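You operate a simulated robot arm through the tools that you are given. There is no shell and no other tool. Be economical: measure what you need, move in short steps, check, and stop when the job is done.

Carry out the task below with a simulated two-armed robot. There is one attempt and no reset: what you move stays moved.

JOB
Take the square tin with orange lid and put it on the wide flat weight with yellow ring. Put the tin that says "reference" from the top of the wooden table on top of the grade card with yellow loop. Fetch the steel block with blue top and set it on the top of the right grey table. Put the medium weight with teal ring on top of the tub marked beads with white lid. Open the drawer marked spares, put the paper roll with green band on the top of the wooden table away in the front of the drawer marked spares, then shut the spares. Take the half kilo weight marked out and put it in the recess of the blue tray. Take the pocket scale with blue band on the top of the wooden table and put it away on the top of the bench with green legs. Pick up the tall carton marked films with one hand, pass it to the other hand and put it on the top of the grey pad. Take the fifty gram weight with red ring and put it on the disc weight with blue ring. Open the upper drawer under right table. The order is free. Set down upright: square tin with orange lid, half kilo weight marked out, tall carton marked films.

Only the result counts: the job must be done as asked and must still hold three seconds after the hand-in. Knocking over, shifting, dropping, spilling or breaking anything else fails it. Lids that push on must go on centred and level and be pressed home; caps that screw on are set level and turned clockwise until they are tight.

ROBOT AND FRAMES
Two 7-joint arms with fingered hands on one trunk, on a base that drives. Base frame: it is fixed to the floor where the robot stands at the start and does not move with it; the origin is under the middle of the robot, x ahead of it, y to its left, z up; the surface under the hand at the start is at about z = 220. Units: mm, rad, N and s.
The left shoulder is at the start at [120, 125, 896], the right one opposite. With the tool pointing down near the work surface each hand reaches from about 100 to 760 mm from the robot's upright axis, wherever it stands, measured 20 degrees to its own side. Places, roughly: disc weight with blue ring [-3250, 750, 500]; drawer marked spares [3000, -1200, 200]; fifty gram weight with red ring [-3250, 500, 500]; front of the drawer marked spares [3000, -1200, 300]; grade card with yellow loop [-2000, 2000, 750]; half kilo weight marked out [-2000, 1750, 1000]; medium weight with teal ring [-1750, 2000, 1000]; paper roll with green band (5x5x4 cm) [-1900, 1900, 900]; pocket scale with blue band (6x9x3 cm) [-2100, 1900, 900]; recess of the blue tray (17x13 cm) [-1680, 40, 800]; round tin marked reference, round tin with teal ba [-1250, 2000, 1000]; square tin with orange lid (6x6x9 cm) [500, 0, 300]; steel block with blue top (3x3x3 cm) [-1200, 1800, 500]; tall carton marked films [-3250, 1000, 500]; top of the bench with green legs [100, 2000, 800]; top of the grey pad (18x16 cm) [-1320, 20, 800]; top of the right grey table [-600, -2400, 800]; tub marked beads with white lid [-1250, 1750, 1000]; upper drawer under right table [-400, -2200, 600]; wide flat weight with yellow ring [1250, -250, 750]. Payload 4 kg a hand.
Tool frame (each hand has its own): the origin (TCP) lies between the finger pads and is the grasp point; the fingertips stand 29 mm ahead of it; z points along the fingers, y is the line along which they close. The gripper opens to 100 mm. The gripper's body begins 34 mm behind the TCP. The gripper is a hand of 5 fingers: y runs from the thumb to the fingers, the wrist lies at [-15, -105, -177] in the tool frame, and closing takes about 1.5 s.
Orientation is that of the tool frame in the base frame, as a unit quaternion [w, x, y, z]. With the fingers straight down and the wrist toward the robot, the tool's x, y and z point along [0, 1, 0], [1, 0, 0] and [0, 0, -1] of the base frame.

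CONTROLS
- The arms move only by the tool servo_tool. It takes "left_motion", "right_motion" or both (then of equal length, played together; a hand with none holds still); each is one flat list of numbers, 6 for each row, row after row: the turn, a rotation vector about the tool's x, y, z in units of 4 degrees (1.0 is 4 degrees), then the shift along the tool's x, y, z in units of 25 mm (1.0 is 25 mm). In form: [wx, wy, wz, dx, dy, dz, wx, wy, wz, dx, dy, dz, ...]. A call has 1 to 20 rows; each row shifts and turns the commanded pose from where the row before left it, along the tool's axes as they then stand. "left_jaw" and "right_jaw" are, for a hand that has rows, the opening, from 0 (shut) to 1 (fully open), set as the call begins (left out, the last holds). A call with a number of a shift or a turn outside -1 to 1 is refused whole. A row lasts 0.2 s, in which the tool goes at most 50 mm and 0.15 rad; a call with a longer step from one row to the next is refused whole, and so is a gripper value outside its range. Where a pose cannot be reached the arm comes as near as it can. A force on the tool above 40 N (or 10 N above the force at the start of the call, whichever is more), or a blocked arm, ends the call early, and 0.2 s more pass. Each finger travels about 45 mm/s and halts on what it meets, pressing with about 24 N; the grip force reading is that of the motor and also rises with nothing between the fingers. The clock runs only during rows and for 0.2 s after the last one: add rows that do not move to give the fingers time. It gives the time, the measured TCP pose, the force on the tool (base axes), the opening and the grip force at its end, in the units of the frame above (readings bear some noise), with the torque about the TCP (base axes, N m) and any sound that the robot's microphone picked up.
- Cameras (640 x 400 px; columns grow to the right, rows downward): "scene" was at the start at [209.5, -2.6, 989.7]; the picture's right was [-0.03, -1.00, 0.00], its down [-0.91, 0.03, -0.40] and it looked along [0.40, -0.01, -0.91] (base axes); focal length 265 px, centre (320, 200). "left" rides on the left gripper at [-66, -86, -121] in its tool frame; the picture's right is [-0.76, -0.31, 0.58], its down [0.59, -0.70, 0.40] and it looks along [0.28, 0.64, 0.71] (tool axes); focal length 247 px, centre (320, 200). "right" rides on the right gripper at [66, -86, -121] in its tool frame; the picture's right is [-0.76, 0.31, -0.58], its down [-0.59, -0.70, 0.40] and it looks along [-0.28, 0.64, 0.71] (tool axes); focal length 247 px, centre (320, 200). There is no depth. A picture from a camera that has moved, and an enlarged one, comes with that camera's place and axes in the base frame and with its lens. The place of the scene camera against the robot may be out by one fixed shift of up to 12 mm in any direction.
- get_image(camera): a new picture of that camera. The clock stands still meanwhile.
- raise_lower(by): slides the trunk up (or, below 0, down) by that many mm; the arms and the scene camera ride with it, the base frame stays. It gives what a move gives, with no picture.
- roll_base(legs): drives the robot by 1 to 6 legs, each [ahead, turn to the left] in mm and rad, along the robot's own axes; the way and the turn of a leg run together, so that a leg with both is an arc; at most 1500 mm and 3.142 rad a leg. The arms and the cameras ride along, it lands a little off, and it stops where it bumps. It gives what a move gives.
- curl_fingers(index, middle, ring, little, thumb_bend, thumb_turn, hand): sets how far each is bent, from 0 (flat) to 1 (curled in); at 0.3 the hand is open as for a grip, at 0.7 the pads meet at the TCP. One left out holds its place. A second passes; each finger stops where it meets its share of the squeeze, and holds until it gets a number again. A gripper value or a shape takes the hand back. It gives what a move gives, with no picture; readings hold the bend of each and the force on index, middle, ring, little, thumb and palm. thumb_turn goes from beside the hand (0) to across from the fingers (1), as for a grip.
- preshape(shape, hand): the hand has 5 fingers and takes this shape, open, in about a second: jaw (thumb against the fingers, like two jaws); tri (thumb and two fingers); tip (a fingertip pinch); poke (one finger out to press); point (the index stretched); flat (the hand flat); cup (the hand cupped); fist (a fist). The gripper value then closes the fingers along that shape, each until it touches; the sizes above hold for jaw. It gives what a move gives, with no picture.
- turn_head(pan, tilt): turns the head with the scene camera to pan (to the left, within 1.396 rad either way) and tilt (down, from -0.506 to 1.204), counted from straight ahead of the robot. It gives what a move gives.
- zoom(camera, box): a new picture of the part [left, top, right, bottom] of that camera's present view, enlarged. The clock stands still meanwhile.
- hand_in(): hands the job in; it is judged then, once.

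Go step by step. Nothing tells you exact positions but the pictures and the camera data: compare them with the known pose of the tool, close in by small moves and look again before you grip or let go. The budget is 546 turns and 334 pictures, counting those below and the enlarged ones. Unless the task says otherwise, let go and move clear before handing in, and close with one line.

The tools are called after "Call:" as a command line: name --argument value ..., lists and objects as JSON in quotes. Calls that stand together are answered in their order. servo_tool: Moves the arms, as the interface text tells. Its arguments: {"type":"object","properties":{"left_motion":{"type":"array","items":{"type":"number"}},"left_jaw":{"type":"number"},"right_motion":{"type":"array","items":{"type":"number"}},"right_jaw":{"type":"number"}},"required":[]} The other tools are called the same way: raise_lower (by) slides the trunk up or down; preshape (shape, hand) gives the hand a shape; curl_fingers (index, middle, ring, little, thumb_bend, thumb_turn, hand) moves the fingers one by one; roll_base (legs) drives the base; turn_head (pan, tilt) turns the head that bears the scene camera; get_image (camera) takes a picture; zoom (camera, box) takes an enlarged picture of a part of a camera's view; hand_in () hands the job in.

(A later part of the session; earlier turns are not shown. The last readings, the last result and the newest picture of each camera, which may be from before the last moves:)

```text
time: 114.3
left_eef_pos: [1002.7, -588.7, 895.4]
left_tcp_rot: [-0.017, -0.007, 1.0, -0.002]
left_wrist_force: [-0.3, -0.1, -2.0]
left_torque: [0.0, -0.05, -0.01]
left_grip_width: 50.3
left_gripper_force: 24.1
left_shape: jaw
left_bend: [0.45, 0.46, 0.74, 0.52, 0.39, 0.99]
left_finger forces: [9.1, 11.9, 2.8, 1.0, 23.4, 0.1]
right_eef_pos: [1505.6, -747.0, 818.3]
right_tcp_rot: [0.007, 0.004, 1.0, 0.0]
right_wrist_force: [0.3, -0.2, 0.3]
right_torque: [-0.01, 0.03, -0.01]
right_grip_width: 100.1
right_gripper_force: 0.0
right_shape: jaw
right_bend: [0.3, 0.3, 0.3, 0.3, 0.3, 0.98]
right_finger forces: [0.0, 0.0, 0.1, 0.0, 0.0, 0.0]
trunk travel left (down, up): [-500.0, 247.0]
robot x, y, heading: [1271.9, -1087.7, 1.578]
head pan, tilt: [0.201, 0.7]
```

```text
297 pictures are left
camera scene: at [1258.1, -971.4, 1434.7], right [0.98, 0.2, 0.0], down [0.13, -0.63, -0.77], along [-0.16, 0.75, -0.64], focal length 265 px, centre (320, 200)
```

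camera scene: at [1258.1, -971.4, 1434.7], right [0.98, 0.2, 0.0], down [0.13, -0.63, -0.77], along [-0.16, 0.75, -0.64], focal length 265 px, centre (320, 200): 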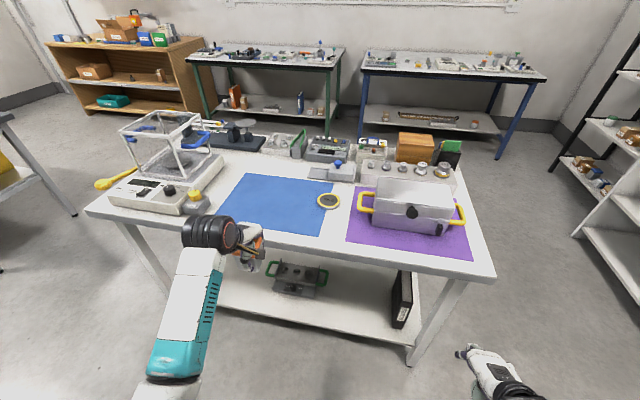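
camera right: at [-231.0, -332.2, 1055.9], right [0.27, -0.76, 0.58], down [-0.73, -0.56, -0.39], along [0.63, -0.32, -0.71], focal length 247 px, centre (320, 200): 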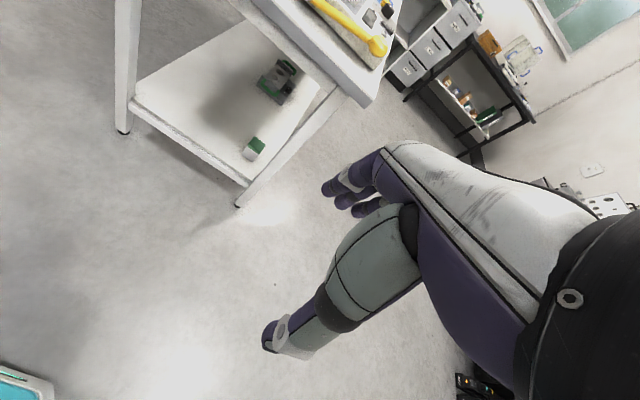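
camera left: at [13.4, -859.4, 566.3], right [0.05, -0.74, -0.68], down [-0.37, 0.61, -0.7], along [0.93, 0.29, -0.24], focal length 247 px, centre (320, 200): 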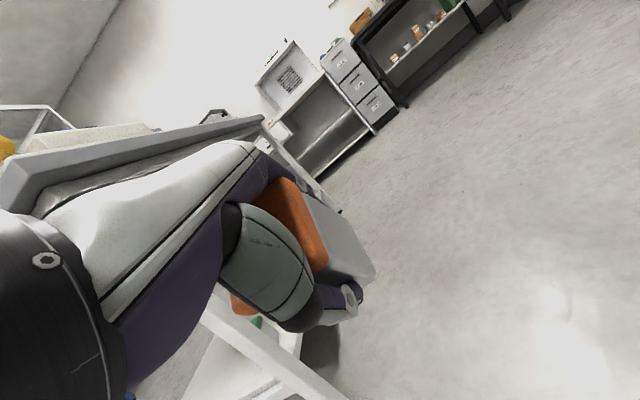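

The weight with yellow ring is in clear view at about (1140, −287). I'll raise a bit, then drive up to the table.

Call:
raise_lower --by 110

Call:
roll_base --legs '[[240, 0]]'

Call:
servo_tool --left_motion '[0, 0, 0, -0.9, 0, 0, 0, 0, 0, -0.9, 0, 0, 0, 0, 0, -0.9, 0, 0, 0, 0, 0, -0.9, 0, 0, 0, 0, 0, 0, 0, 0]'

Call:
get_image --camera "left"

Call:
get_image --camera "scene"

```text
time: 115.7
left_eef_pos: [1004.8, -590.6, 1003.8]
left_tcp_rot: [-0.017, -0.007, 1.0, -0.002]
left_wrist_force: [-0.8, 0.0, -0.8]
left_torque: [0.02, -0.06, -0.01]
left_grip_width: 50.6
left_gripper_force: 24.2
left_shape: jaw
left_bend: [0.45, 0.46, 0.74, 0.52, 0.39, 0.99]
left_finger forces: [9.1, 11.9, 2.8, 1.0, 23.4, 0.1]
right_eef_pos: [1504.6, -747.8, 925.7]
right_tcp_rot: [0.006, 0.002, 1.0, 0.0]
right_wrist_force: [0.2, -1.1, 0.1]
right_torque: [0.0, -0.02, 0.0]
right_grip_width: 100.0
right_gripper_force: 0.0
right_shape: jaw
right_bend: [0.3, 0.3, 0.3, 0.3, 0.3, 0.98]
right_finger forces: [0.0, 0.1, 0.0, 0.0, 0.0, 0.0]
trunk travel left (down, up): [-610.0, 137.0]
robot x, y, heading: [1268.3, -1086.6, 1.574]
head pan, tilt: [0.201, 0.7]
```

```text
time: 117.5
left_eef_pos: [1003.6, -349.2, 1004.3]
left_tcp_rot: [-0.017, -0.006, 1.0, -0.001]
left_wrist_force: [0.3, 0.0, -1.5]
left_torque: [-0.04, -0.02, -0.03]
left_grip_width: 50.2
left_gripper_force: 23.7
left_shape: jaw
left_bend: [0.45, 0.46, 0.74, 0.52, 0.39, 0.99]
left_finger forces: [9.1, 11.9, 3.0, 1.1, 23.6, 0.0]
right_eef_pos: [1505.7, -507.4, 926.1]
right_tcp_rot: [0.006, 0.004, 1.0, 0.0]
right_wrist_force: [0.0, 1.0, 0.1]
right_torque: [-0.05, -0.02, 0.01]
right_grip_width: 100.0
right_gripper_force: 0.1
right_shape: jaw
right_bend: [0.3, 0.3, 0.3, 0.3, 0.3, 0.98]
right_finger forces: [0.1, 0.0, 0.0, 0.0, 0.1, 0.0]
trunk travel left (down, up): [-610.0, 137.0]
robot x, y, heading: [1267.3, -849.0, 1.572]
head pan, tilt: [0.201, 0.7]
```

```text
time: 118.7
left_eef_pos: [1093.4, -348.1, 1000.8]
left_tcp_rot: [-0.017, -0.006, 1.0, -0.002]
left_wrist_force: [0.2, 0.5, -1.2]
left_torque: [-0.01, -0.05, -0.03]
left_grip_width: 50.4
left_gripper_force: 24.5
left_shape: jaw
left_bend: [0.45, 0.46, 0.74, 0.52, 0.39, 0.99]
left_finger forces: [9.0, 11.9, 2.8, 1.0, 23.4, 0.0]
right_eef_pos: [1505.3, -509.0, 926.9]
right_tcp_rot: [0.007, 0.004, 1.0, 0.0]
right_wrist_force: [-0.2, 0.2, -0.2]
right_torque: [0.02, -0.01, -0.03]
right_grip_width: 100.0
right_gripper_force: 0.1
right_shape: jaw
right_bend: [0.3, 0.3, 0.3, 0.3, 0.3, 0.98]
right_finger forces: [0.0, 0.0, 0.0, 0.0, 0.1, 0.0]
trunk travel left (down, up): [-610.0, 137.0]
robot x, y, heading: [1271.0, -849.8, 1.574]
head pan, tilt: [0.201, 0.7]
```

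```text
296 pictures are left
camera left: at [1164.5, -433.8, 1119.4], right [0.74, -0.3, -0.6], down [-0.59, -0.71, -0.38], along [-0.31, 0.64, -0.71], focal length 247 px, centre (320, 200)
```

left: 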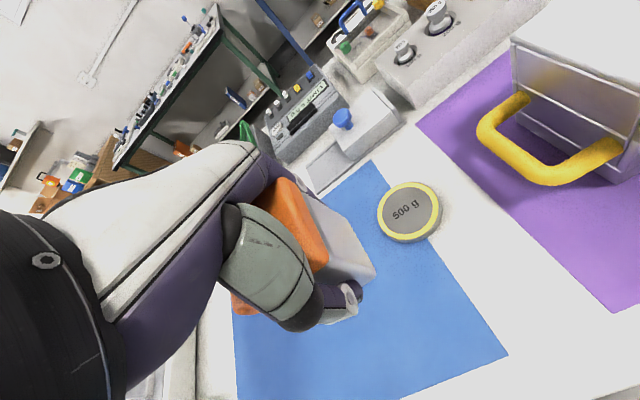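

```text
295 pictures are left
camera scene: at [1257.2, -737.5, 1545.2], right [0.98, 0.2, 0.0], down [0.13, -0.63, -0.76], along [-0.15, 0.75, -0.64], focal length 265 px, centre (320, 200)
```

scene: 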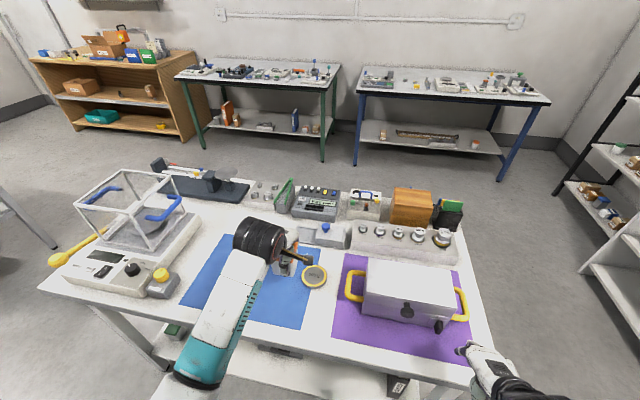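

The 500 g weight lies near (1146, −291). I'll zoom the left camera on the tin to find how it sits in the hand.

Call:
zoom --camera "left" --box '[220, 160, 400, 340]'

Call:
zoom --camera "scene" --box '[240, 210, 370, 310]'

```text
2.22 times, centred on (310, 250) of left
camera zoom: at [1164.5, -433.8, 1119.4], right [0.74, -0.3, -0.6], down [-0.59, -0.71, -0.38], along [-0.31, 0.64, -0.71], focal length 549 px, centre (342, 89)
```

zoom: 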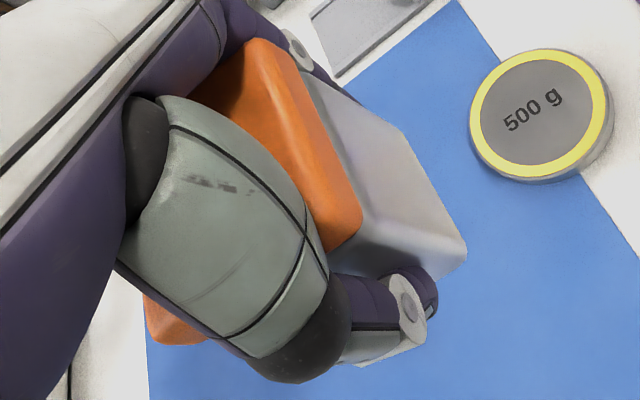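

```text
4.00 times, centred on (305, 260) of scene
camera zoom: at [1257.2, -737.5, 1545.2], right [0.98, 0.2, 0.0], down [0.13, -0.63, -0.76], along [-0.15, 0.75, -0.64], focal length 1062 px, centre (380, -40)
```

zoom: 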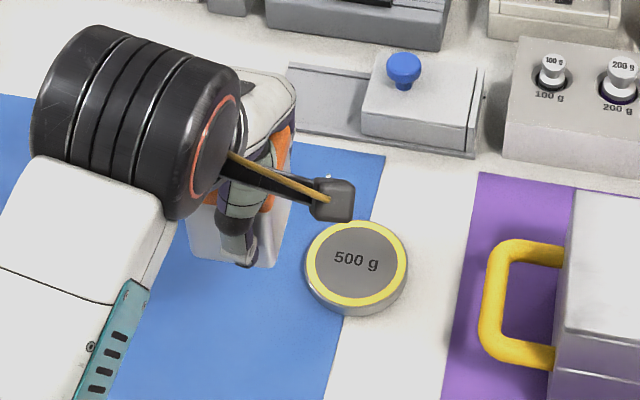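

The tin sits about 15 mm (tool x) and 11 mm (tool y) off the TCP with its bottom ~63 mm below. I'll level the hand and move it over the weight.

Call:
servo_tool --left_motion '[0, -0.25, 0, -0.9, 0.61, 0, 0, -0.24, 0, -0.9, 0.61, 0, 0, 0, 0, -0.9, 0.61, 0, 0, 0, 0, 0, 0, 0, 0, 0, 0, 0, 0, 0]'

Call:
get_image --camera "left"

Call:
zoom --camera "scene" --box '[240, 210, 370, 310]'

```text
time: 119.9
left_eef_pos: [1161.1, -301.5, 1000.4]
left_tcp_rot: [0.001, -0.006, 1.0, -0.002]
left_wrist_force: [0.4, -0.2, -1.9]
left_torque: [-0.05, -0.01, -0.01]
left_grip_width: 50.4
left_gripper_force: 24.5
left_shape: jaw
left_bend: [0.45, 0.46, 0.74, 0.52, 0.39, 0.99]
left_finger forces: [9.1, 11.9, 2.7, 1.1, 23.4, 0.0]
right_eef_pos: [1505.2, -508.1, 927.0]
right_tcp_rot: [0.007, 0.004, 1.0, 0.0]
right_wrist_force: [-0.2, 0.3, 0.3]
right_torque: [0.02, 0.01, 0.0]
right_grip_width: 99.9
right_gripper_force: 0.0
right_shape: jaw
right_bend: [0.3, 0.3, 0.3, 0.3, 0.3, 0.98]
right_finger forces: [0.1, 0.0, 0.0, 0.0, 0.1, 0.0]
trunk travel left (down, up): [-610.0, 137.0]
robot x, y, heading: [1270.0, -849.0, 1.571]
head pan, tilt: [0.201, 0.7]
```

```text
292 pictures are left
camera left: at [1228.1, -386.9, 1121.3], right [0.76, -0.3, -0.57], down [-0.58, -0.71, -0.4], along [-0.29, 0.64, -0.72], focal length 247 px, centre (320, 200)
```

left: 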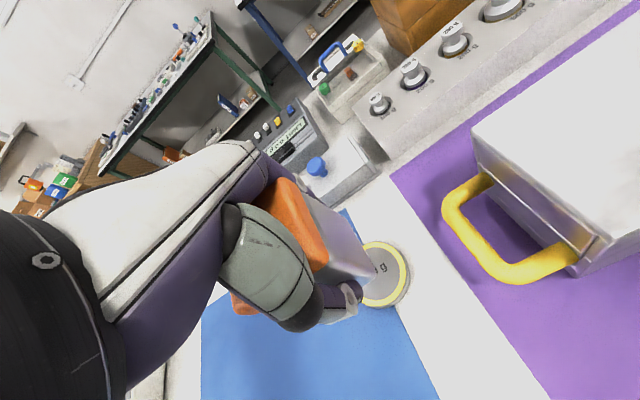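

```text
4.00 times, centred on (305, 260) of scene
camera zoom: at [1258.1, -737.2, 1545.1], right [0.98, 0.2, 0.0], down [0.13, -0.63, -0.76], along [-0.15, 0.75, -0.64], focal length 1062 px, centre (380, -40)
```

zoom: 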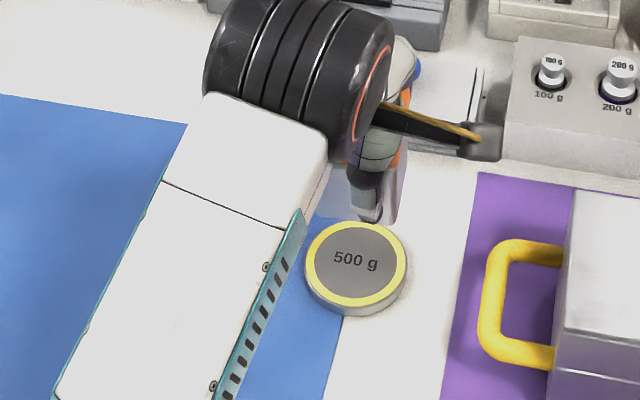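

Alignment looks right (target ≈ (1145.5, −290)). Descending most of the way, then looking.

Call:
servo_tool --left_motion '[0, 0, 0, 0, 0, 0.8, 0, 0, 0, 0, 0, 0.8, 0, 0, 0, 0, 0, 0.8, 0, 0, 0, 0, 0, 0.3, 0, 0, 0, 0, 0, 0]'

Call:
get_image --camera "left"

Call:
zoom --camera "scene" --box '[240, 210, 370, 310]'

```text
time: 121.1
left_eef_pos: [1160.6, -301.5, 933.0]
left_tcp_rot: [0.001, -0.006, 1.0, -0.002]
left_wrist_force: [0.6, 0.6, -1.4]
left_torque: [-0.01, -0.02, -0.01]
left_grip_width: 50.3
left_gripper_force: 24.1
left_shape: jaw
left_bend: [0.45, 0.46, 0.74, 0.52, 0.39, 0.99]
left_finger forces: [9.1, 11.9, 2.8, 1.1, 23.4, 0.0]
right_eef_pos: [1505.6, -506.7, 927.0]
right_tcp_rot: [0.006, 0.003, 1.0, 0.0]
right_wrist_force: [0.6, -0.9, 0.2]
right_torque: [0.04, 0.0, 0.0]
right_grip_width: 99.9
right_gripper_force: 0.1
right_shape: jaw
right_bend: [0.3, 0.3, 0.3, 0.3, 0.3, 0.98]
right_finger forces: [0.1, 0.0, 0.0, 0.0, 0.1, 0.0]
trunk travel left (down, up): [-610.0, 137.0]
robot x, y, heading: [1269.7, -848.7, 1.576]
head pan, tilt: [0.201, 0.7]
```

```text
290 pictures are left
camera left: at [1227.2, -387.3, 1053.6], right [0.76, -0.3, -0.57], down [-0.58, -0.71, -0.4], along [-0.29, 0.64, -0.72], focal length 247 px, centre (320, 200)
```

left: 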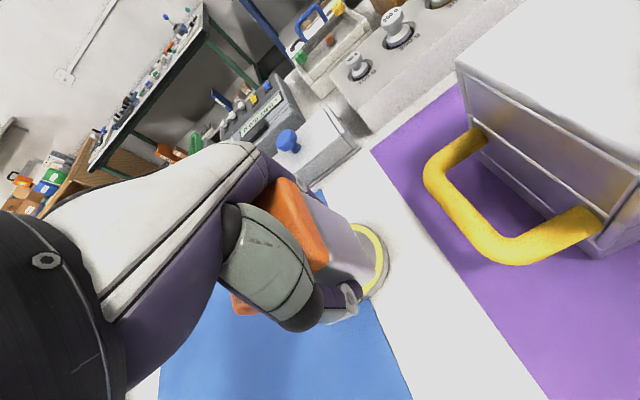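

```text
4.00 times, centred on (305, 260) of scene
camera zoom: at [1257.6, -737.4, 1545.2], right [0.98, 0.2, 0.0], down [0.13, -0.63, -0.76], along [-0.15, 0.75, -0.64], focal length 1062 px, centre (380, -40)
```

zoom: 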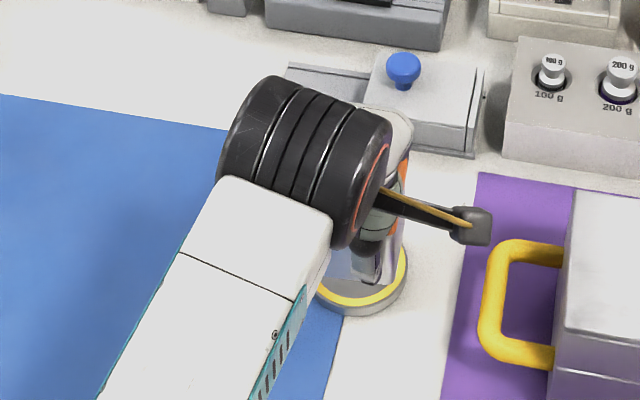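

Centred over the disc. Lowering in fine steps until contact.

Call:
servo_tool --left_motion '[0, 0, 0, 0, 0, 0.2, 0, 0, 0, 0, 0, 0.2, 0, 0, 0, 0, 0, 0.2, 0, 0, 0, 0, 0, 0]'

Call:
zoom --camera "left" --box '[260, 160, 420, 320]'

```text
time: 122.1
left_eef_pos: [1161.6, -302.4, 918.8]
left_tcp_rot: [0.001, -0.006, 1.0, -0.002]
left_wrist_force: [0.1, -0.5, -1.4]
left_torque: [-0.01, -0.01, 0.01]
left_grip_width: 50.6
left_gripper_force: 24.4
left_shape: jaw
left_bend: [0.45, 0.46, 0.74, 0.52, 0.39, 0.99]
left_finger forces: [8.9, 11.9, 2.8, 1.2, 23.4, 0.1]
right_eef_pos: [1505.1, -507.5, 927.0]
right_tcp_rot: [0.007, 0.004, 1.0, 0.0]
right_wrist_force: [0.2, -0.6, -0.5]
right_torque: [0.03, -0.03, -0.04]
right_grip_width: 99.9
right_gripper_force: 0.1
right_shape: jaw
right_bend: [0.3, 0.3, 0.3, 0.3, 0.3, 0.98]
right_finger forces: [0.0, 0.1, 0.0, 0.1, 0.0, 0.1]
trunk travel left (down, up): [-610.0, 137.0]
robot x, y, heading: [1269.3, -848.4, 1.571]
head pan, tilt: [0.201, 0.7]
```

```text
2.50 times, centred on (340, 240) of left
camera zoom: at [1227.5, -387.8, 1038.7], right [0.76, -0.3, -0.57], down [-0.58, -0.71, -0.4], along [-0.29, 0.64, -0.72], focal length 617 px, centre (270, 100)
```

zoom: 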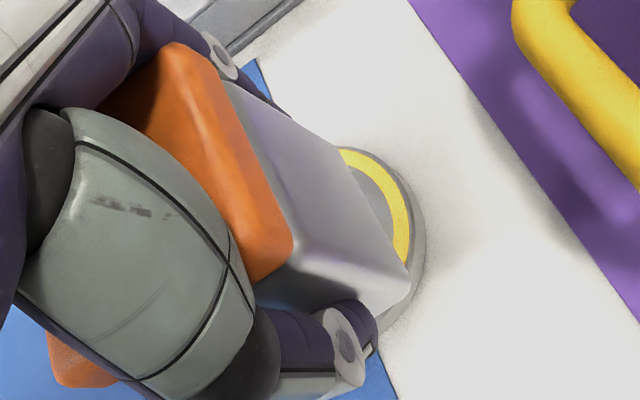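

Call:
servo_tool --left_motion '[0, 0, 0, 0, 0.06, 0.12, 0, 0, 0, 0, 0.06, 0.12, 0, 0, 0, 0, 0, 0]'

Call:
servo_tool --left_motion '[0, 0, 0, 0, 0, 0.12, 0, 0, 0, 0, 0, 0.12, 0, 0, 0, 0, 0, 0]'

```text
time: 122.9
left_eef_pos: [1160.5, -299.7, 912.9]
left_tcp_rot: [0.002, -0.006, 1.0, -0.002]
left_wrist_force: [-0.4, -0.3, -0.8]
left_torque: [-0.01, -0.05, -0.02]
left_grip_width: 50.7
left_gripper_force: 24.0
left_shape: jaw
left_bend: [0.45, 0.46, 0.74, 0.52, 0.39, 0.99]
left_finger forces: [9.0, 11.9, 2.8, 1.1, 23.4, 0.0]
right_eef_pos: [1505.5, -508.0, 926.1]
right_tcp_rot: [0.006, 0.004, 1.0, 0.0]
right_wrist_force: [0.7, 0.2, 0.1]
right_torque: [0.01, -0.03, 0.0]
right_grip_width: 99.9
right_gripper_force: 0.0
right_shape: jaw
right_bend: [0.3, 0.3, 0.3, 0.3, 0.3, 0.98]
right_finger forces: [0.0, 0.0, 0.0, 0.1, 0.1, 0.0]
trunk travel left (down, up): [-610.0, 137.0]
robot x, y, heading: [1271.1, -848.7, 1.576]
head pan, tilt: [0.201, 0.7]
```

```text
time: 123.7
left_eef_pos: [1160.8, -298.6, 905.9]
left_tcp_rot: [0.001, -0.006, 1.0, -0.002]
left_wrist_force: [-0.5, -0.1, -2.7]
left_torque: [0.0, 0.0, 0.02]
left_grip_width: 50.3
left_gripper_force: 24.7
left_shape: jaw
left_bend: [0.45, 0.46, 0.74, 0.52, 0.39, 0.99]
left_finger forces: [8.9, 11.8, 2.8, 1.1, 23.4, 0.0]
right_eef_pos: [1505.6, -507.5, 925.6]
right_tcp_rot: [0.006, 0.003, 1.0, 0.001]
right_wrist_force: [0.4, 0.0, -0.1]
right_torque: [0.01, 0.02, -0.01]
right_grip_width: 99.9
right_gripper_force: 0.0
right_shape: jaw
right_bend: [0.3, 0.3, 0.3, 0.3, 0.3, 0.98]
right_finger forces: [0.0, 0.1, 0.1, 0.0, 0.0, 0.0]
trunk travel left (down, up): [-610.0, 137.0]
robot x, y, heading: [1271.4, -847.6, 1.577]
head pan, tilt: [0.201, 0.7]
```

Call:
servo_tool --left_motion '[0, 0, 0, 0, 0, 0.12, 0, 0, 0, 0, 0, 0.12, 0, 0, 0, 0, 0, 0]'

Call:
zoom --camera "left" --box '[260, 160, 420, 320]'

Call:
zoom --camera "scene" --box '[270, 220, 370, 310]'

```text
time: 124.5
left_eef_pos: [1161.1, -299.8, 900.0]
left_tcp_rot: [0.002, -0.006, 1.0, -0.002]
left_wrist_force: [-0.4, -0.9, -1.7]
left_torque: [-0.01, -0.02, -0.01]
left_grip_width: 50.2
left_gripper_force: 23.8
left_shape: jaw
left_bend: [0.45, 0.46, 0.74, 0.52, 0.39, 0.99]
left_finger forces: [9.0, 12.0, 2.8, 1.1, 23.5, 0.0]
right_eef_pos: [1506.4, -506.4, 927.0]
right_tcp_rot: [0.006, 0.003, 1.0, 0.001]
right_wrist_force: [-0.3, 0.1, -0.6]
right_torque: [-0.01, 0.04, -0.03]
right_grip_width: 99.6
right_gripper_force: 0.0
right_shape: jaw
right_bend: [0.3, 0.3, 0.3, 0.3, 0.3, 0.98]
right_finger forces: [0.1, 0.0, 0.0, 0.0, 0.0, 0.0]
trunk travel left (down, up): [-610.0, 137.0]
robot x, y, heading: [1270.0, -847.1, 1.575]
head pan, tilt: [0.201, 0.7]
```

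```text
2.50 times, centred on (340, 240) of left
camera zoom: at [1227.8, -384.8, 1020.0], right [0.76, -0.3, -0.57], down [-0.58, -0.71, -0.4], along [-0.29, 0.64, -0.72], focal length 617 px, centre (270, 100)
```

zoom: 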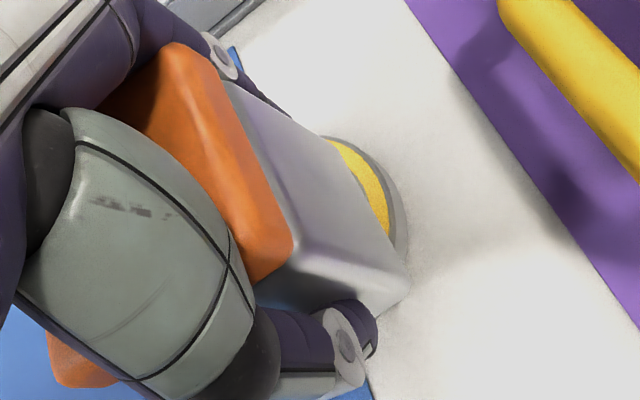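

```text
4.44 times, centred on (320, 265) of scene
camera zoom: at [1257.6, -737.4, 1545.2], right [0.98, 0.2, 0.0], down [0.13, -0.63, -0.76], along [-0.15, 0.75, -0.64], focal length 1180 px, centre (320, -89)
```

zoom: 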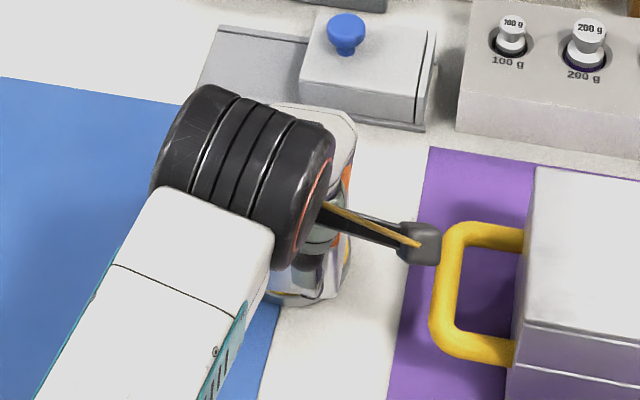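

The tin's robot-side corner overhangs a little; I'll shift 8 mm toward +Y and check.

Call:
servo_tool --left_motion '[0, 0, 0, -0.05, 0.32, 0, 0, 0, 0, 0, 0, 0]'

Call:
zoom --camera "left" --box '[260, 160, 420, 320]'

```text
time: 125.1
left_eef_pos: [1160.5, -292.1, 899.9]
left_tcp_rot: [0.001, -0.007, 1.0, -0.002]
left_wrist_force: [0.7, -0.1, -1.4]
left_torque: [0.02, 0.01, 0.0]
left_grip_width: 50.5
left_gripper_force: 24.4
left_shape: jaw
left_bend: [0.45, 0.46, 0.74, 0.52, 0.39, 0.99]
left_finger forces: [9.0, 11.8, 2.8, 1.1, 23.4, 0.1]
right_eef_pos: [1505.6, -508.4, 926.4]
right_tcp_rot: [0.007, 0.004, 1.0, 0.001]
right_wrist_force: [1.0, -0.6, 0.2]
right_torque: [0.03, 0.02, -0.01]
right_grip_width: 100.0
right_gripper_force: 0.0
right_shape: jaw
right_bend: [0.3, 0.3, 0.3, 0.3, 0.3, 0.98]
right_finger forces: [0.0, 0.1, 0.1, 0.1, 0.0, 0.0]
trunk travel left (down, up): [-610.0, 137.0]
robot x, y, heading: [1270.5, -853.0, 1.575]
head pan, tilt: [0.201, 0.7]
```

```text
2.50 times, centred on (340, 240) of left
camera zoom: at [1228.6, -376.8, 1020.3], right [0.76, -0.3, -0.57], down [-0.58, -0.71, -0.4], along [-0.29, 0.64, -0.72], focal length 617 px, centre (270, 100)
```

zoom: 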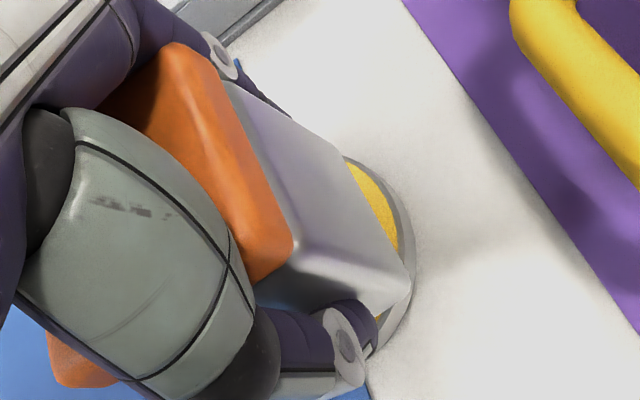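

Well centred now. Lowering to contact.

Call:
servo_tool --left_motion '[0, 0, 0, 0, 0, 0.1, 0, 0, 0, 0, 0, 0.1, 0, 0, 0, 0, 0, 0]'

Call:
servo_tool --left_motion '[0, 0, 0, 0, 0, 0.1, 0, 0, 0, 0, 0, 0.1, 0, 0, 0, 0, 0, 0]'

Call:
servo_tool --left_motion '[0, 0, 0, 0, 0, 0.1, 0, 0, 0, 0, 0, 0.1, 0, 0, 0, 0, 0, 0]'

```text
time: 125.9
left_eef_pos: [1162.1, -291.3, 895.0]
left_tcp_rot: [0.001, -0.006, 1.0, -0.002]
left_wrist_force: [0.0, -0.3, -1.1]
left_torque: [-0.01, 0.01, 0.01]
left_grip_width: 50.1
left_gripper_force: 23.9
left_shape: jaw
left_bend: [0.45, 0.46, 0.74, 0.52, 0.39, 0.99]
left_finger forces: [9.1, 12.0, 2.8, 1.1, 23.4, 0.0]
right_eef_pos: [1506.4, -507.7, 926.2]
right_tcp_rot: [0.006, 0.003, 1.0, 0.0]
right_wrist_force: [0.4, -0.2, -0.5]
right_torque: [0.02, 0.01, -0.02]
right_grip_width: 99.9
right_gripper_force: 0.1
right_shape: jaw
right_bend: [0.3, 0.3, 0.3, 0.3, 0.3, 0.98]
right_finger forces: [0.1, 0.1, 0.0, 0.1, 0.0, 0.1]
trunk travel left (down, up): [-610.0, 137.0]
robot x, y, heading: [1269.0, -849.7, 1.576]
head pan, tilt: [0.201, 0.7]
```

```text
time: 126.7
left_eef_pos: [1162.1, -290.5, 890.7]
left_tcp_rot: [0.0, -0.006, 1.0, -0.002]
left_wrist_force: [-0.2, 0.0, -2.3]
left_torque: [0.01, 0.0, 0.0]
left_grip_width: 50.1
left_gripper_force: 24.2
left_shape: jaw
left_bend: [0.45, 0.46, 0.74, 0.52, 0.39, 0.99]
left_finger forces: [9.0, 11.9, 2.8, 1.1, 23.4, 0.1]
right_eef_pos: [1506.5, -508.1, 927.3]
right_tcp_rot: [0.006, 0.004, 1.0, 0.0]
right_wrist_force: [-0.2, -0.5, -0.2]
right_torque: [0.0, -0.02, 0.02]
right_grip_width: 100.0
right_gripper_force: 0.1
right_shape: jaw
right_bend: [0.3, 0.3, 0.3, 0.3, 0.3, 0.98]
right_finger forces: [0.1, 0.0, 0.0, 0.1, 0.0, 0.0]
trunk travel left (down, up): [-610.0, 137.0]
robot x, y, heading: [1271.0, -847.2, 1.574]
head pan, tilt: [0.201, 0.7]
```

```text
time: 127.5
left_eef_pos: [1162.8, -291.0, 884.6]
left_tcp_rot: [0.001, -0.006, 1.0, -0.001]
left_wrist_force: [0.3, 1.7, -2.1]
left_torque: [-0.01, 0.02, 0.0]
left_grip_width: 50.2
left_gripper_force: 23.9
left_shape: jaw
left_bend: [0.45, 0.46, 0.74, 0.52, 0.39, 0.99]
left_finger forces: [9.0, 11.9, 2.8, 1.0, 23.4, 0.0]
right_eef_pos: [1505.5, -507.9, 925.4]
right_tcp_rot: [0.006, 0.003, 1.0, 0.0]
right_wrist_force: [0.1, 0.4, 0.2]
right_torque: [0.02, -0.04, 0.01]
right_grip_width: 99.9
right_gripper_force: 0.1
right_shape: jaw
right_bend: [0.3, 0.3, 0.3, 0.3, 0.3, 0.98]
right_finger forces: [0.0, 0.1, 0.0, 0.1, 0.0, 0.0]
trunk travel left (down, up): [-610.0, 137.0]
robot x, y, heading: [1269.5, -852.8, 1.574]
head pan, tilt: [0.201, 0.7]
```

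Call:
zoom --camera "left" --box '[260, 160, 420, 320]'

Call:
zoom --camera "scene" --box '[270, 220, 370, 310]'

```text
2.50 times, centred on (340, 240) of left
camera zoom: at [1228.8, -376.9, 1005.3], right [0.76, -0.3, -0.57], down [-0.58, -0.71, -0.4], along [-0.29, 0.64, -0.72], focal length 617 px, centre (270, 100)
```

zoom: 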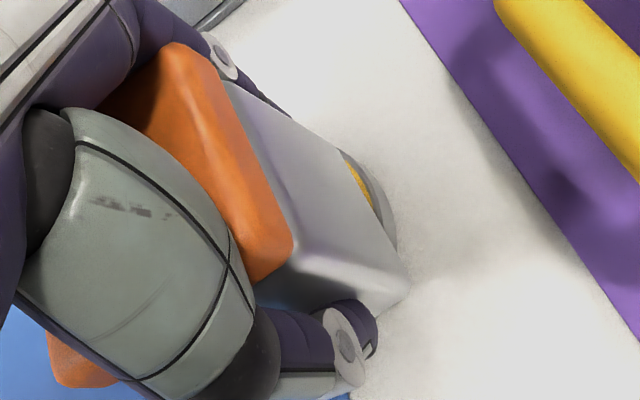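

```text
4.44 times, centred on (320, 265) of scene
camera zoom: at [1257.6, -737.4, 1545.2], right [0.98, 0.2, 0.0], down [0.13, -0.63, -0.76], along [-0.15, 0.75, -0.64], focal length 1180 px, centre (320, -89)
```

zoom: 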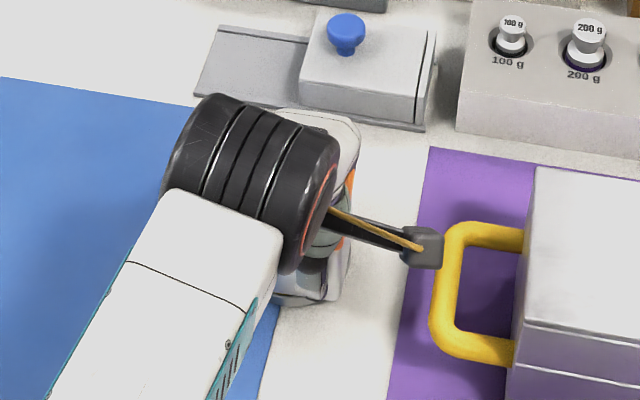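

Still no contact, so the disc lies lower than I assumed. I'll rise and triangulate it properly from two views.

Call:
servo_tool --left_motion '[0, 0, 0, 0, 0, -1, 0, 0, 0, 0, 0, -1, 0, 0, 0, 0, 0, -1, 0, 0, 0, 0, -1, -0.5, 0, 0, 0, 0, -1, 0, 0, 0, 0, 0, 0, 0]'

Call:
zoom --camera "left" --box '[300, 140, 460, 300]'

Call:
servo_tool --left_motion '[0, 0, 0, 1, 0, 0, 0, 0, 0, 1, 0, 0, 0, 0, 0, 1, 0, 0, 0, 0, 0, 1, 0, 0, 0, 0, 0, 0, 0, 0]'

Call:
get_image --camera "left"

```text
time: 128.9
left_eef_pos: [1161.3, -340.7, 973.1]
left_tcp_rot: [0.001, -0.006, 1.0, -0.002]
left_wrist_force: [-0.6, 0.2, -1.7]
left_torque: [0.01, 0.0, -0.01]
left_grip_width: 50.1
left_gripper_force: 23.7
left_shape: jaw
left_bend: [0.45, 0.46, 0.74, 0.52, 0.39, 0.99]
left_finger forces: [9.0, 11.9, 2.9, 1.1, 23.4, 0.0]
right_eef_pos: [1505.9, -507.9, 926.3]
right_tcp_rot: [0.006, 0.003, 1.0, -0.001]
right_wrist_force: [0.0, 0.2, 0.3]
right_torque: [-0.02, 0.02, 0.05]
right_grip_width: 99.5
right_gripper_force: 0.1
right_shape: jaw
right_bend: [0.3, 0.3, 0.3, 0.3, 0.3, 0.98]
right_finger forces: [0.0, 0.0, 0.0, 0.0, 0.0, 0.0]
trunk travel left (down, up): [-610.0, 137.0]
robot x, y, heading: [1269.9, -847.0, 1.577]
head pan, tilt: [0.201, 0.7]
```

```text
2.50 times, centred on (380, 220) of left
camera zoom: at [1228.5, -426.4, 1092.9], right [0.76, -0.3, -0.57], down [-0.58, -0.71, -0.4], along [-0.29, 0.64, -0.72], focal length 617 px, centre (170, 150)
```

zoom: 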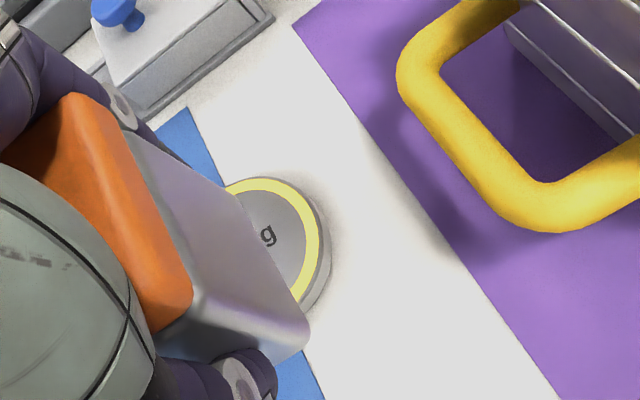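

```text
time: 130.1
left_eef_pos: [1062.1, -342.0, 972.5]
left_tcp_rot: [0.001, -0.006, 1.0, -0.001]
left_wrist_force: [-0.1, -0.1, -0.9]
left_torque: [-0.04, -0.01, -0.01]
left_grip_width: 50.5
left_gripper_force: 24.0
left_shape: jaw
left_bend: [0.45, 0.46, 0.74, 0.52, 0.39, 0.99]
left_finger forces: [8.9, 11.9, 2.7, 1.1, 23.3, 0.0]
right_eef_pos: [1506.0, -508.4, 926.4]
right_tcp_rot: [0.006, 0.003, 1.0, 0.0]
right_wrist_force: [0.3, 0.0, 0.0]
right_torque: [-0.02, 0.0, 0.0]
right_grip_width: 99.7
right_gripper_force: 0.1
right_shape: jaw
right_bend: [0.3, 0.3, 0.3, 0.3, 0.3, 0.98]
right_finger forces: [0.0, 0.1, 0.0, 0.1, 0.0, 0.1]
trunk travel left (down, up): [-610.0, 137.0]
robot x, y, heading: [1272.1, -846.3, 1.573]
head pan, tilt: [0.201, 0.7]
```

```text
281 pictures are left
camera left: at [1129.0, -427.9, 1092.9], right [0.76, -0.3, -0.57], down [-0.58, -0.71, -0.4], along [-0.29, 0.64, -0.72], focal length 247 px, centre (320, 200)
```

left: 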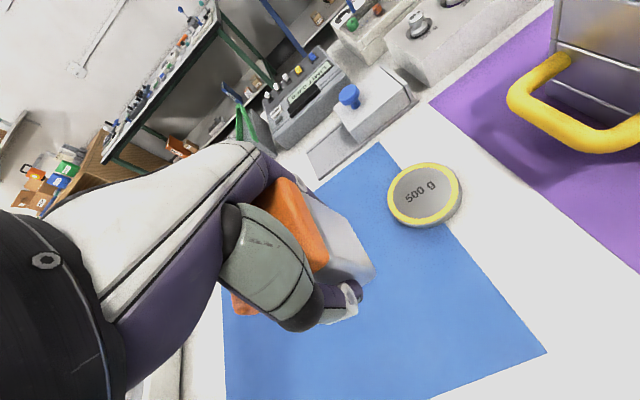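

Now consistent: disc centre ≈ (1141, −283), top z ≈ 834; tin offset in hand is about (8, 3) mm with its bottom ~48 mm below the TCP. Moving to the matching spot and descending.

Call:
servo_tool --left_motion '[0, 0, 0, -0.87, 0.56, 0, 0, 0, 0, -0.87, 0.56, 0, 0, 0, 0, -0.87, 0.56, 0, 0, 0, 0, -0.87, 0.56, 0, 0, 0, 0, 0, 0, 0.8, 0, 0, 0, 0, 0, 0.8, 0, 0, 0, 0, 0, 0.8, 0, 0, 0, 0, 0, 0.8, 0, 0, 0, 0, 0, 0]'

Call:
zoom --camera "left" --box '[260, 160, 420, 320]'

```text
time: 132.1
left_eef_pos: [1150.7, -285.3, 892.5]
left_tcp_rot: [0.001, -0.006, 1.0, -0.003]
left_wrist_force: [0.9, 0.3, -1.3]
left_torque: [-0.01, -0.01, -0.01]
left_grip_width: 50.3
left_gripper_force: 24.3
left_shape: jaw
left_bend: [0.45, 0.46, 0.74, 0.52, 0.39, 0.99]
left_finger forces: [8.9, 12.1, 2.8, 1.1, 23.3, 0.0]
right_eef_pos: [1506.2, -507.5, 926.7]
right_tcp_rot: [0.006, 0.003, 1.0, 0.0]
right_wrist_force: [0.3, 0.4, -0.1]
right_torque: [0.01, 0.0, -0.02]
right_grip_width: 100.1
right_gripper_force: 0.0
right_shape: jaw
right_bend: [0.3, 0.3, 0.3, 0.3, 0.3, 0.98]
right_finger forces: [0.0, 0.1, 0.1, 0.0, 0.0, 0.1]
trunk travel left (down, up): [-610.0, 137.0]
robot x, y, heading: [1270.9, -850.3, 1.573]
head pan, tilt: [0.201, 0.7]
```

```text
2.50 times, centred on (340, 240) of left
camera zoom: at [1216.3, -371.2, 1012.7], right [0.76, -0.3, -0.57], down [-0.58, -0.71, -0.4], along [-0.29, 0.64, -0.72], focal length 617 px, centre (270, 100)
```

zoom: 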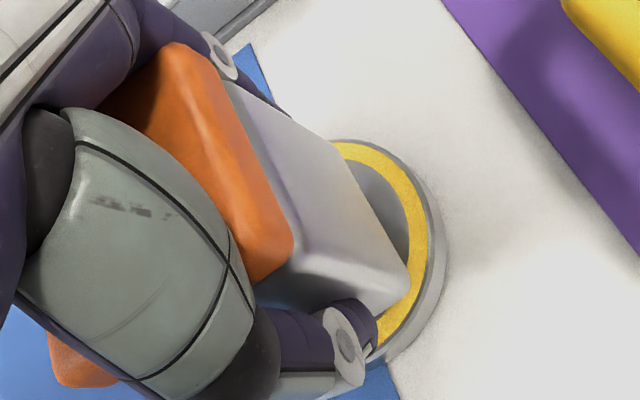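

Call:
servo_tool --left_motion '[0, 0, 0, 0, 0, 0.12, 0, 0, 0, 0, 0, 0.12, 0, 0, 0, 0, 0, 0.1, 0, 0, 0, 0, 0, 0]'

Call:
zoom --camera "left" --box '[260, 160, 420, 320]'

Call:
servo_tool --left_motion '[0, 0, 0, 0, 0, 0.1, 0, 0, 0, 0, 0, 0.1, 0, 0, 0, 0, 0, 0]'

```text
time: 133.1
left_eef_pos: [1149.0, -286.0, 884.4]
left_tcp_rot: [0.001, -0.007, 1.0, -0.002]
left_wrist_force: [-0.9, -0.5, -1.4]
left_torque: [0.03, -0.01, 0.0]
left_grip_width: 50.5
left_gripper_force: 24.2
left_shape: jaw
left_bend: [0.45, 0.46, 0.74, 0.52, 0.39, 0.99]
left_finger forces: [8.9, 12.1, 2.8, 1.2, 23.3, 0.0]
right_eef_pos: [1506.1, -507.0, 925.6]
right_tcp_rot: [0.005, 0.003, 1.0, 0.0]
right_wrist_force: [-0.8, 0.5, -0.7]
right_torque: [0.03, 0.0, 0.04]
right_grip_width: 100.0
right_gripper_force: 0.1
right_shape: jaw
right_bend: [0.3, 0.3, 0.3, 0.3, 0.3, 0.98]
right_finger forces: [0.0, 0.1, 0.1, 0.0, 0.0, 0.0]
trunk travel left (down, up): [-610.0, 137.0]
robot x, y, heading: [1270.1, -847.8, 1.577]
head pan, tilt: [0.201, 0.7]
```

```text
2.50 times, centred on (340, 240) of left
camera zoom: at [1215.7, -370.9, 1004.3], right [0.76, -0.3, -0.57], down [-0.58, -0.71, -0.4], along [-0.29, 0.64, -0.72], focal length 617 px, centre (270, 100)
```

zoom: 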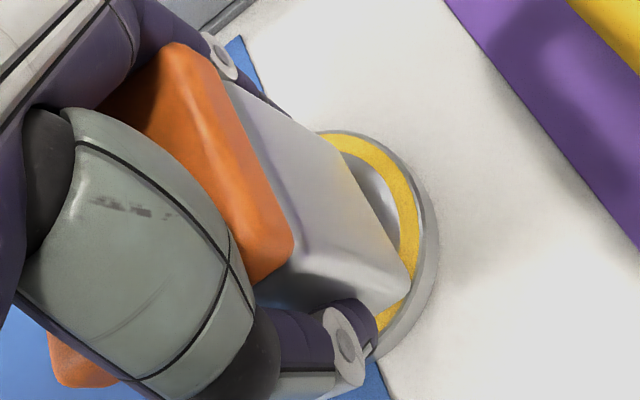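

```text
time: 133.9
left_eef_pos: [1150.0, -285.3, 881.0]
left_tcp_rot: [0.001, -0.006, 1.0, 0.0]
left_wrist_force: [-1.2, -0.4, 6.2]
left_torque: [-0.21, 0.01, 0.0]
left_grip_width: 50.1
left_gripper_force: 24.5
left_shape: jaw
left_bend: [0.45, 0.46, 0.75, 0.52, 0.39, 0.99]
left_finger forces: [10.1, 11.6, 2.8, 1.1, 24.4, 0.0]
right_eef_pos: [1506.0, -508.3, 927.6]
right_tcp_rot: [0.006, 0.002, 1.0, -0.001]
right_wrist_force: [-0.5, -0.6, -0.2]
right_torque: [0.01, -0.04, 0.01]
right_grip_width: 99.8
right_gripper_force: 0.0
right_shape: jaw
right_bend: [0.3, 0.3, 0.3, 0.3, 0.3, 0.98]
right_finger forces: [0.1, 0.0, 0.1, 0.0, 0.0, 0.0]
trunk travel left (down, up): [-610.0, 137.0]
robot x, y, heading: [1272.8, -849.9, 1.576]
head pan, tilt: [0.201, 0.7]
```

Contact at 6 N as predicted. Releasing.

Call:
servo_tool --left_motion '[0, 0, 0, 0, 0, 0, 0, 0, 0, 0, 0, 0, 0, 0, 0, 0, 0, 0, 0, 0, 0, 0, 0, 0, 0, 0, 0, 0, 0, 0, 0, 0, 0, 0, 0, 0, 0, 0, 0, 0, 0, 0, 0, 0, 0, 0, 0, 0]' --left_jaw 1

Call:
zoom --camera "left" --box '[220, 140, 440, 320]'

```text
time: 135.7
left_eef_pos: [1147.9, -284.9, 879.8]
left_tcp_rot: [0.001, -0.007, 1.0, -0.002]
left_wrist_force: [0.3, 0.0, 0.2]
left_torque: [0.0, 0.02, -0.02]
left_grip_width: 99.6
left_gripper_force: 0.0
left_shape: jaw
left_bend: [0.3, 0.3, 0.3, 0.3, 0.3, 0.98]
left_finger forces: [0.0, 0.1, 0.0, 0.0, 0.1, 0.0]
right_eef_pos: [1506.0, -506.7, 927.2]
right_tcp_rot: [0.006, 0.004, 1.0, 0.0]
right_wrist_force: [-0.6, 0.1, -0.1]
right_torque: [0.0, 0.01, 0.02]
right_grip_width: 100.1
right_gripper_force: 0.1
right_shape: jaw
right_bend: [0.3, 0.3, 0.3, 0.3, 0.3, 0.98]
right_finger forces: [0.0, 0.0, 0.1, 0.0, 0.1, 0.0]
trunk travel left (down, up): [-610.0, 137.0]
robot x, y, heading: [1271.5, -849.5, 1.577]
head pan, tilt: [0.201, 0.7]
```

```text
2.22 times, centred on (330, 230) of left
camera zoom: at [1215.6, -370.9, 999.5], right [0.76, -0.3, -0.57], down [-0.58, -0.71, -0.4], along [-0.29, 0.64, -0.72], focal length 549 px, centre (298, 133)
```

zoom: 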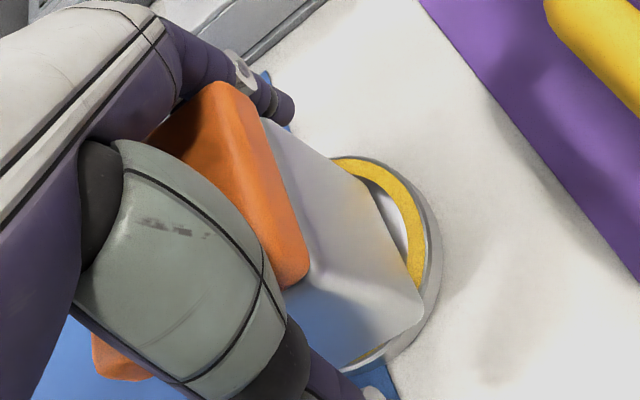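

Released and standing on the disc. Lifting the hand straight up.

Call:
servo_tool --left_motion '[0, 0, 0, 0, 0, -0.5, 0, 0, 0, 0, 0, -0.8, 0, 0, 0, 0, 0, -0.8, 0, 0, 0, 0, 0, -0.8, 0, 0, 0, 0, 0, -0.8, 0, 0, 0, 0, 0, -0.8, 0, 0, 0, 0, -0.8, -0.8, 0, 0, 0, 0, -0.8, 0, 0, 0, 0, 0, -0.8, 0]'

Call:
get_image --camera "left"

Call:
get_image --camera "scene"

```text
time: 137.7
left_eef_pos: [1149.0, -346.5, 1012.7]
left_tcp_rot: [0.0, -0.006, 1.0, -0.001]
left_wrist_force: [-0.1, 0.6, 0.7]
left_torque: [-0.02, -0.01, 0.0]
left_grip_width: 99.6
left_gripper_force: 0.0
left_shape: jaw
left_bend: [0.3, 0.3, 0.3, 0.3, 0.3, 0.98]
left_finger forces: [0.1, 0.1, 0.0, 0.0, 0.0, 0.1]
right_eef_pos: [1505.6, -508.8, 928.5]
right_tcp_rot: [0.005, 0.004, 1.0, -0.001]
right_wrist_force: [0.1, -1.0, 0.4]
right_torque: [0.0, -0.01, -0.02]
right_grip_width: 100.3
right_gripper_force: 0.0
right_shape: jaw
right_bend: [0.3, 0.3, 0.3, 0.3, 0.3, 0.98]
right_finger forces: [0.0, 0.0, 0.1, 0.1, 0.0, 0.0]
trunk travel left (down, up): [-610.0, 137.0]
robot x, y, heading: [1268.8, -845.3, 1.575]
head pan, tilt: [0.201, 0.7]
```

```text
277 pictures are left
camera left: at [1216.5, -431.7, 1132.3], right [0.76, -0.3, -0.57], down [-0.58, -0.71, -0.4], along [-0.29, 0.64, -0.72], focal length 247 px, centre (320, 200)
```

left: 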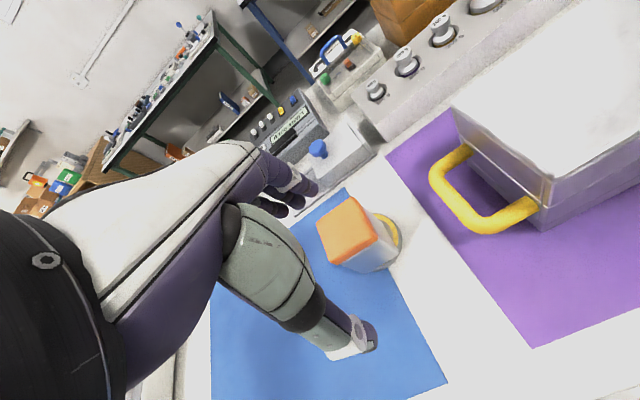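

```text
276 pictures are left
camera scene: at [1257.7, -738.4, 1545.2], right [0.98, 0.2, 0.0], down [0.13, -0.63, -0.77], along [-0.15, 0.75, -0.64], focal length 265 px, centre (320, 200)
```

scene: 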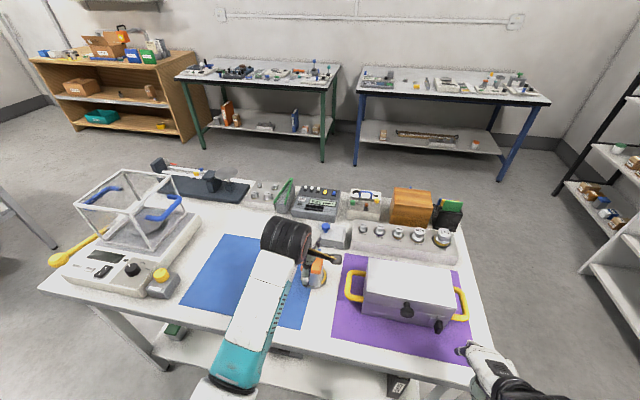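

The tin stands on the 500 g disc. Next, the right grey table's upper drawer: I'll back off and drive over there.

Call:
roll_base --legs '[[-300, 0], [0, 1.566], [1000, 0], [600, 0], [0, 1.571]]'

Call:
turn_head --pan 0 --tilt 0.6

Call:
get_image --camera "scene"

```text
time: 155.4
left_eef_pos: [-215.3, -1656.9, 1011.2]
left_tcp_rot: [-0.002, 1.0, 0.0, -0.001]
left_wrist_force: [-0.3, 0.2, 1.5]
left_torque: [0.01, -0.01, 0.0]
left_grip_width: 99.8
left_gripper_force: 0.1
left_shape: jaw
left_bend: [0.3, 0.3, 0.3, 0.3, 0.3, 0.98]
left_finger forces: [0.0, 0.0, 0.0, 0.1, 0.0, 0.0]
right_eef_pos: [-568.4, -1490.2, 927.7]
right_tcp_rot: [-0.001, 1.0, -0.01, -0.007]
right_wrist_force: [-0.5, 0.2, 0.5]
right_torque: [0.0, -0.01, -0.01]
right_grip_width: 100.0
right_gripper_force: 0.0
right_shape: jaw
right_bend: [0.3, 0.3, 0.3, 0.3, 0.3, 0.98]
right_finger forces: [0.0, 0.0, 0.0, 0.0, 0.0, 0.0]
trunk travel left (down, up): [-610.0, 137.0]
robot x, y, heading: [-332.5, -1152.2, -1.58]
head pan, tilt: [0.201, 0.7]
```

```text
time: 156.1
left_eef_pos: [-214.9, -1657.1, 1012.1]
left_tcp_rot: [-0.003, 1.0, 0.001, 0.0]
left_wrist_force: [-0.4, -0.6, 0.2]
left_torque: [0.03, 0.03, 0.02]
left_grip_width: 100.0
left_gripper_force: 0.0
left_shape: jaw
left_bend: [0.3, 0.3, 0.3, 0.3, 0.3, 0.98]
left_finger forces: [0.1, 0.0, 0.0, 0.0, 0.0, 0.1]
right_eef_pos: [-570.5, -1490.7, 925.9]
right_tcp_rot: [-0.001, 1.0, -0.008, -0.006]
right_wrist_force: [0.0, 0.3, -0.2]
right_torque: [-0.01, 0.02, -0.01]
right_grip_width: 100.1
right_gripper_force: 0.1
right_shape: jaw
right_bend: [0.3, 0.3, 0.3, 0.3, 0.3, 0.98]
right_finger forces: [0.0, 0.1, 0.0, 0.1, 0.1, 0.1]
trunk travel left (down, up): [-610.0, 137.0]
robot x, y, heading: [-331.7, -1152.3, -1.58]
head pan, tilt: [0.0, 0.6]
```

```text
275 pictures are left
camera scene: at [-326.4, -1269.2, 1553.8], right [-1.0, 0.01, 0.0], down [0.0, 0.57, -0.82], along [-0.01, -0.82, -0.57], focal length 265 px, centre (320, 200)
```

scene: 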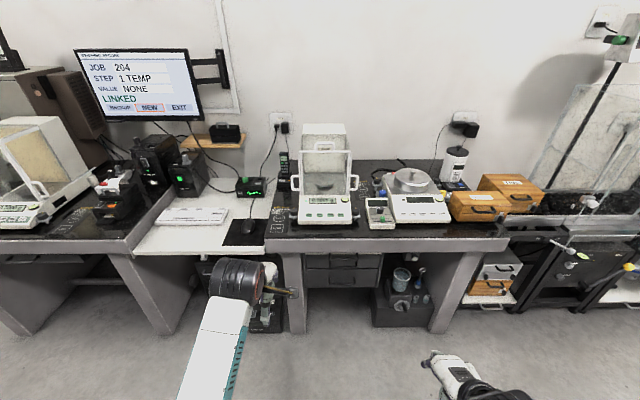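

Call:
zoom --camera "scene" --box '[270, 210, 480, 340]'

Call:
zoom --camera "scene" --box '[260, 140, 520, 260]'

```text
3.05 times, centred on (375, 275) of scene
camera zoom: at [-326.4, -1269.2, 1553.8], right [-1.0, 0.01, 0.0], down [0.0, 0.57, -0.82], along [-0.01, -0.82, -0.57], focal length 809 px, centre (152, -29)
```

zoom: 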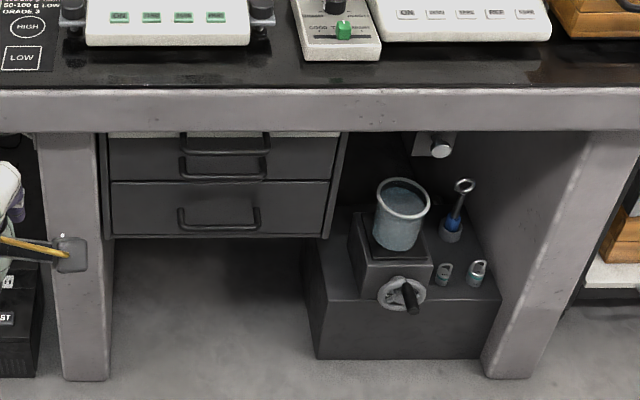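

```text
2.46 times, centred on (390, 200) of scene
camera zoom: at [-326.4, -1269.2, 1553.8], right [-1.0, 0.01, 0.0], down [0.0, 0.57, -0.82], along [-0.01, -0.82, -0.57], focal length 653 px, centre (148, 200)
```

zoom: 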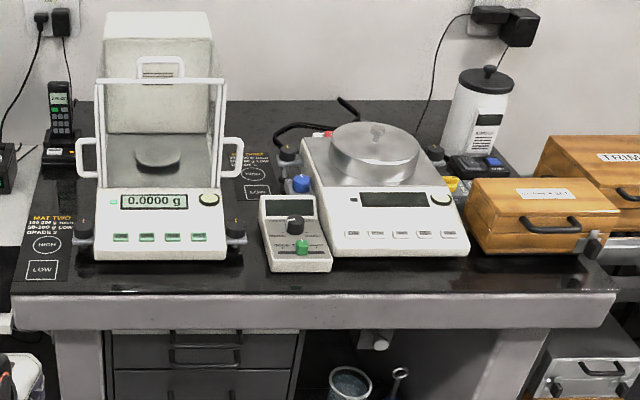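

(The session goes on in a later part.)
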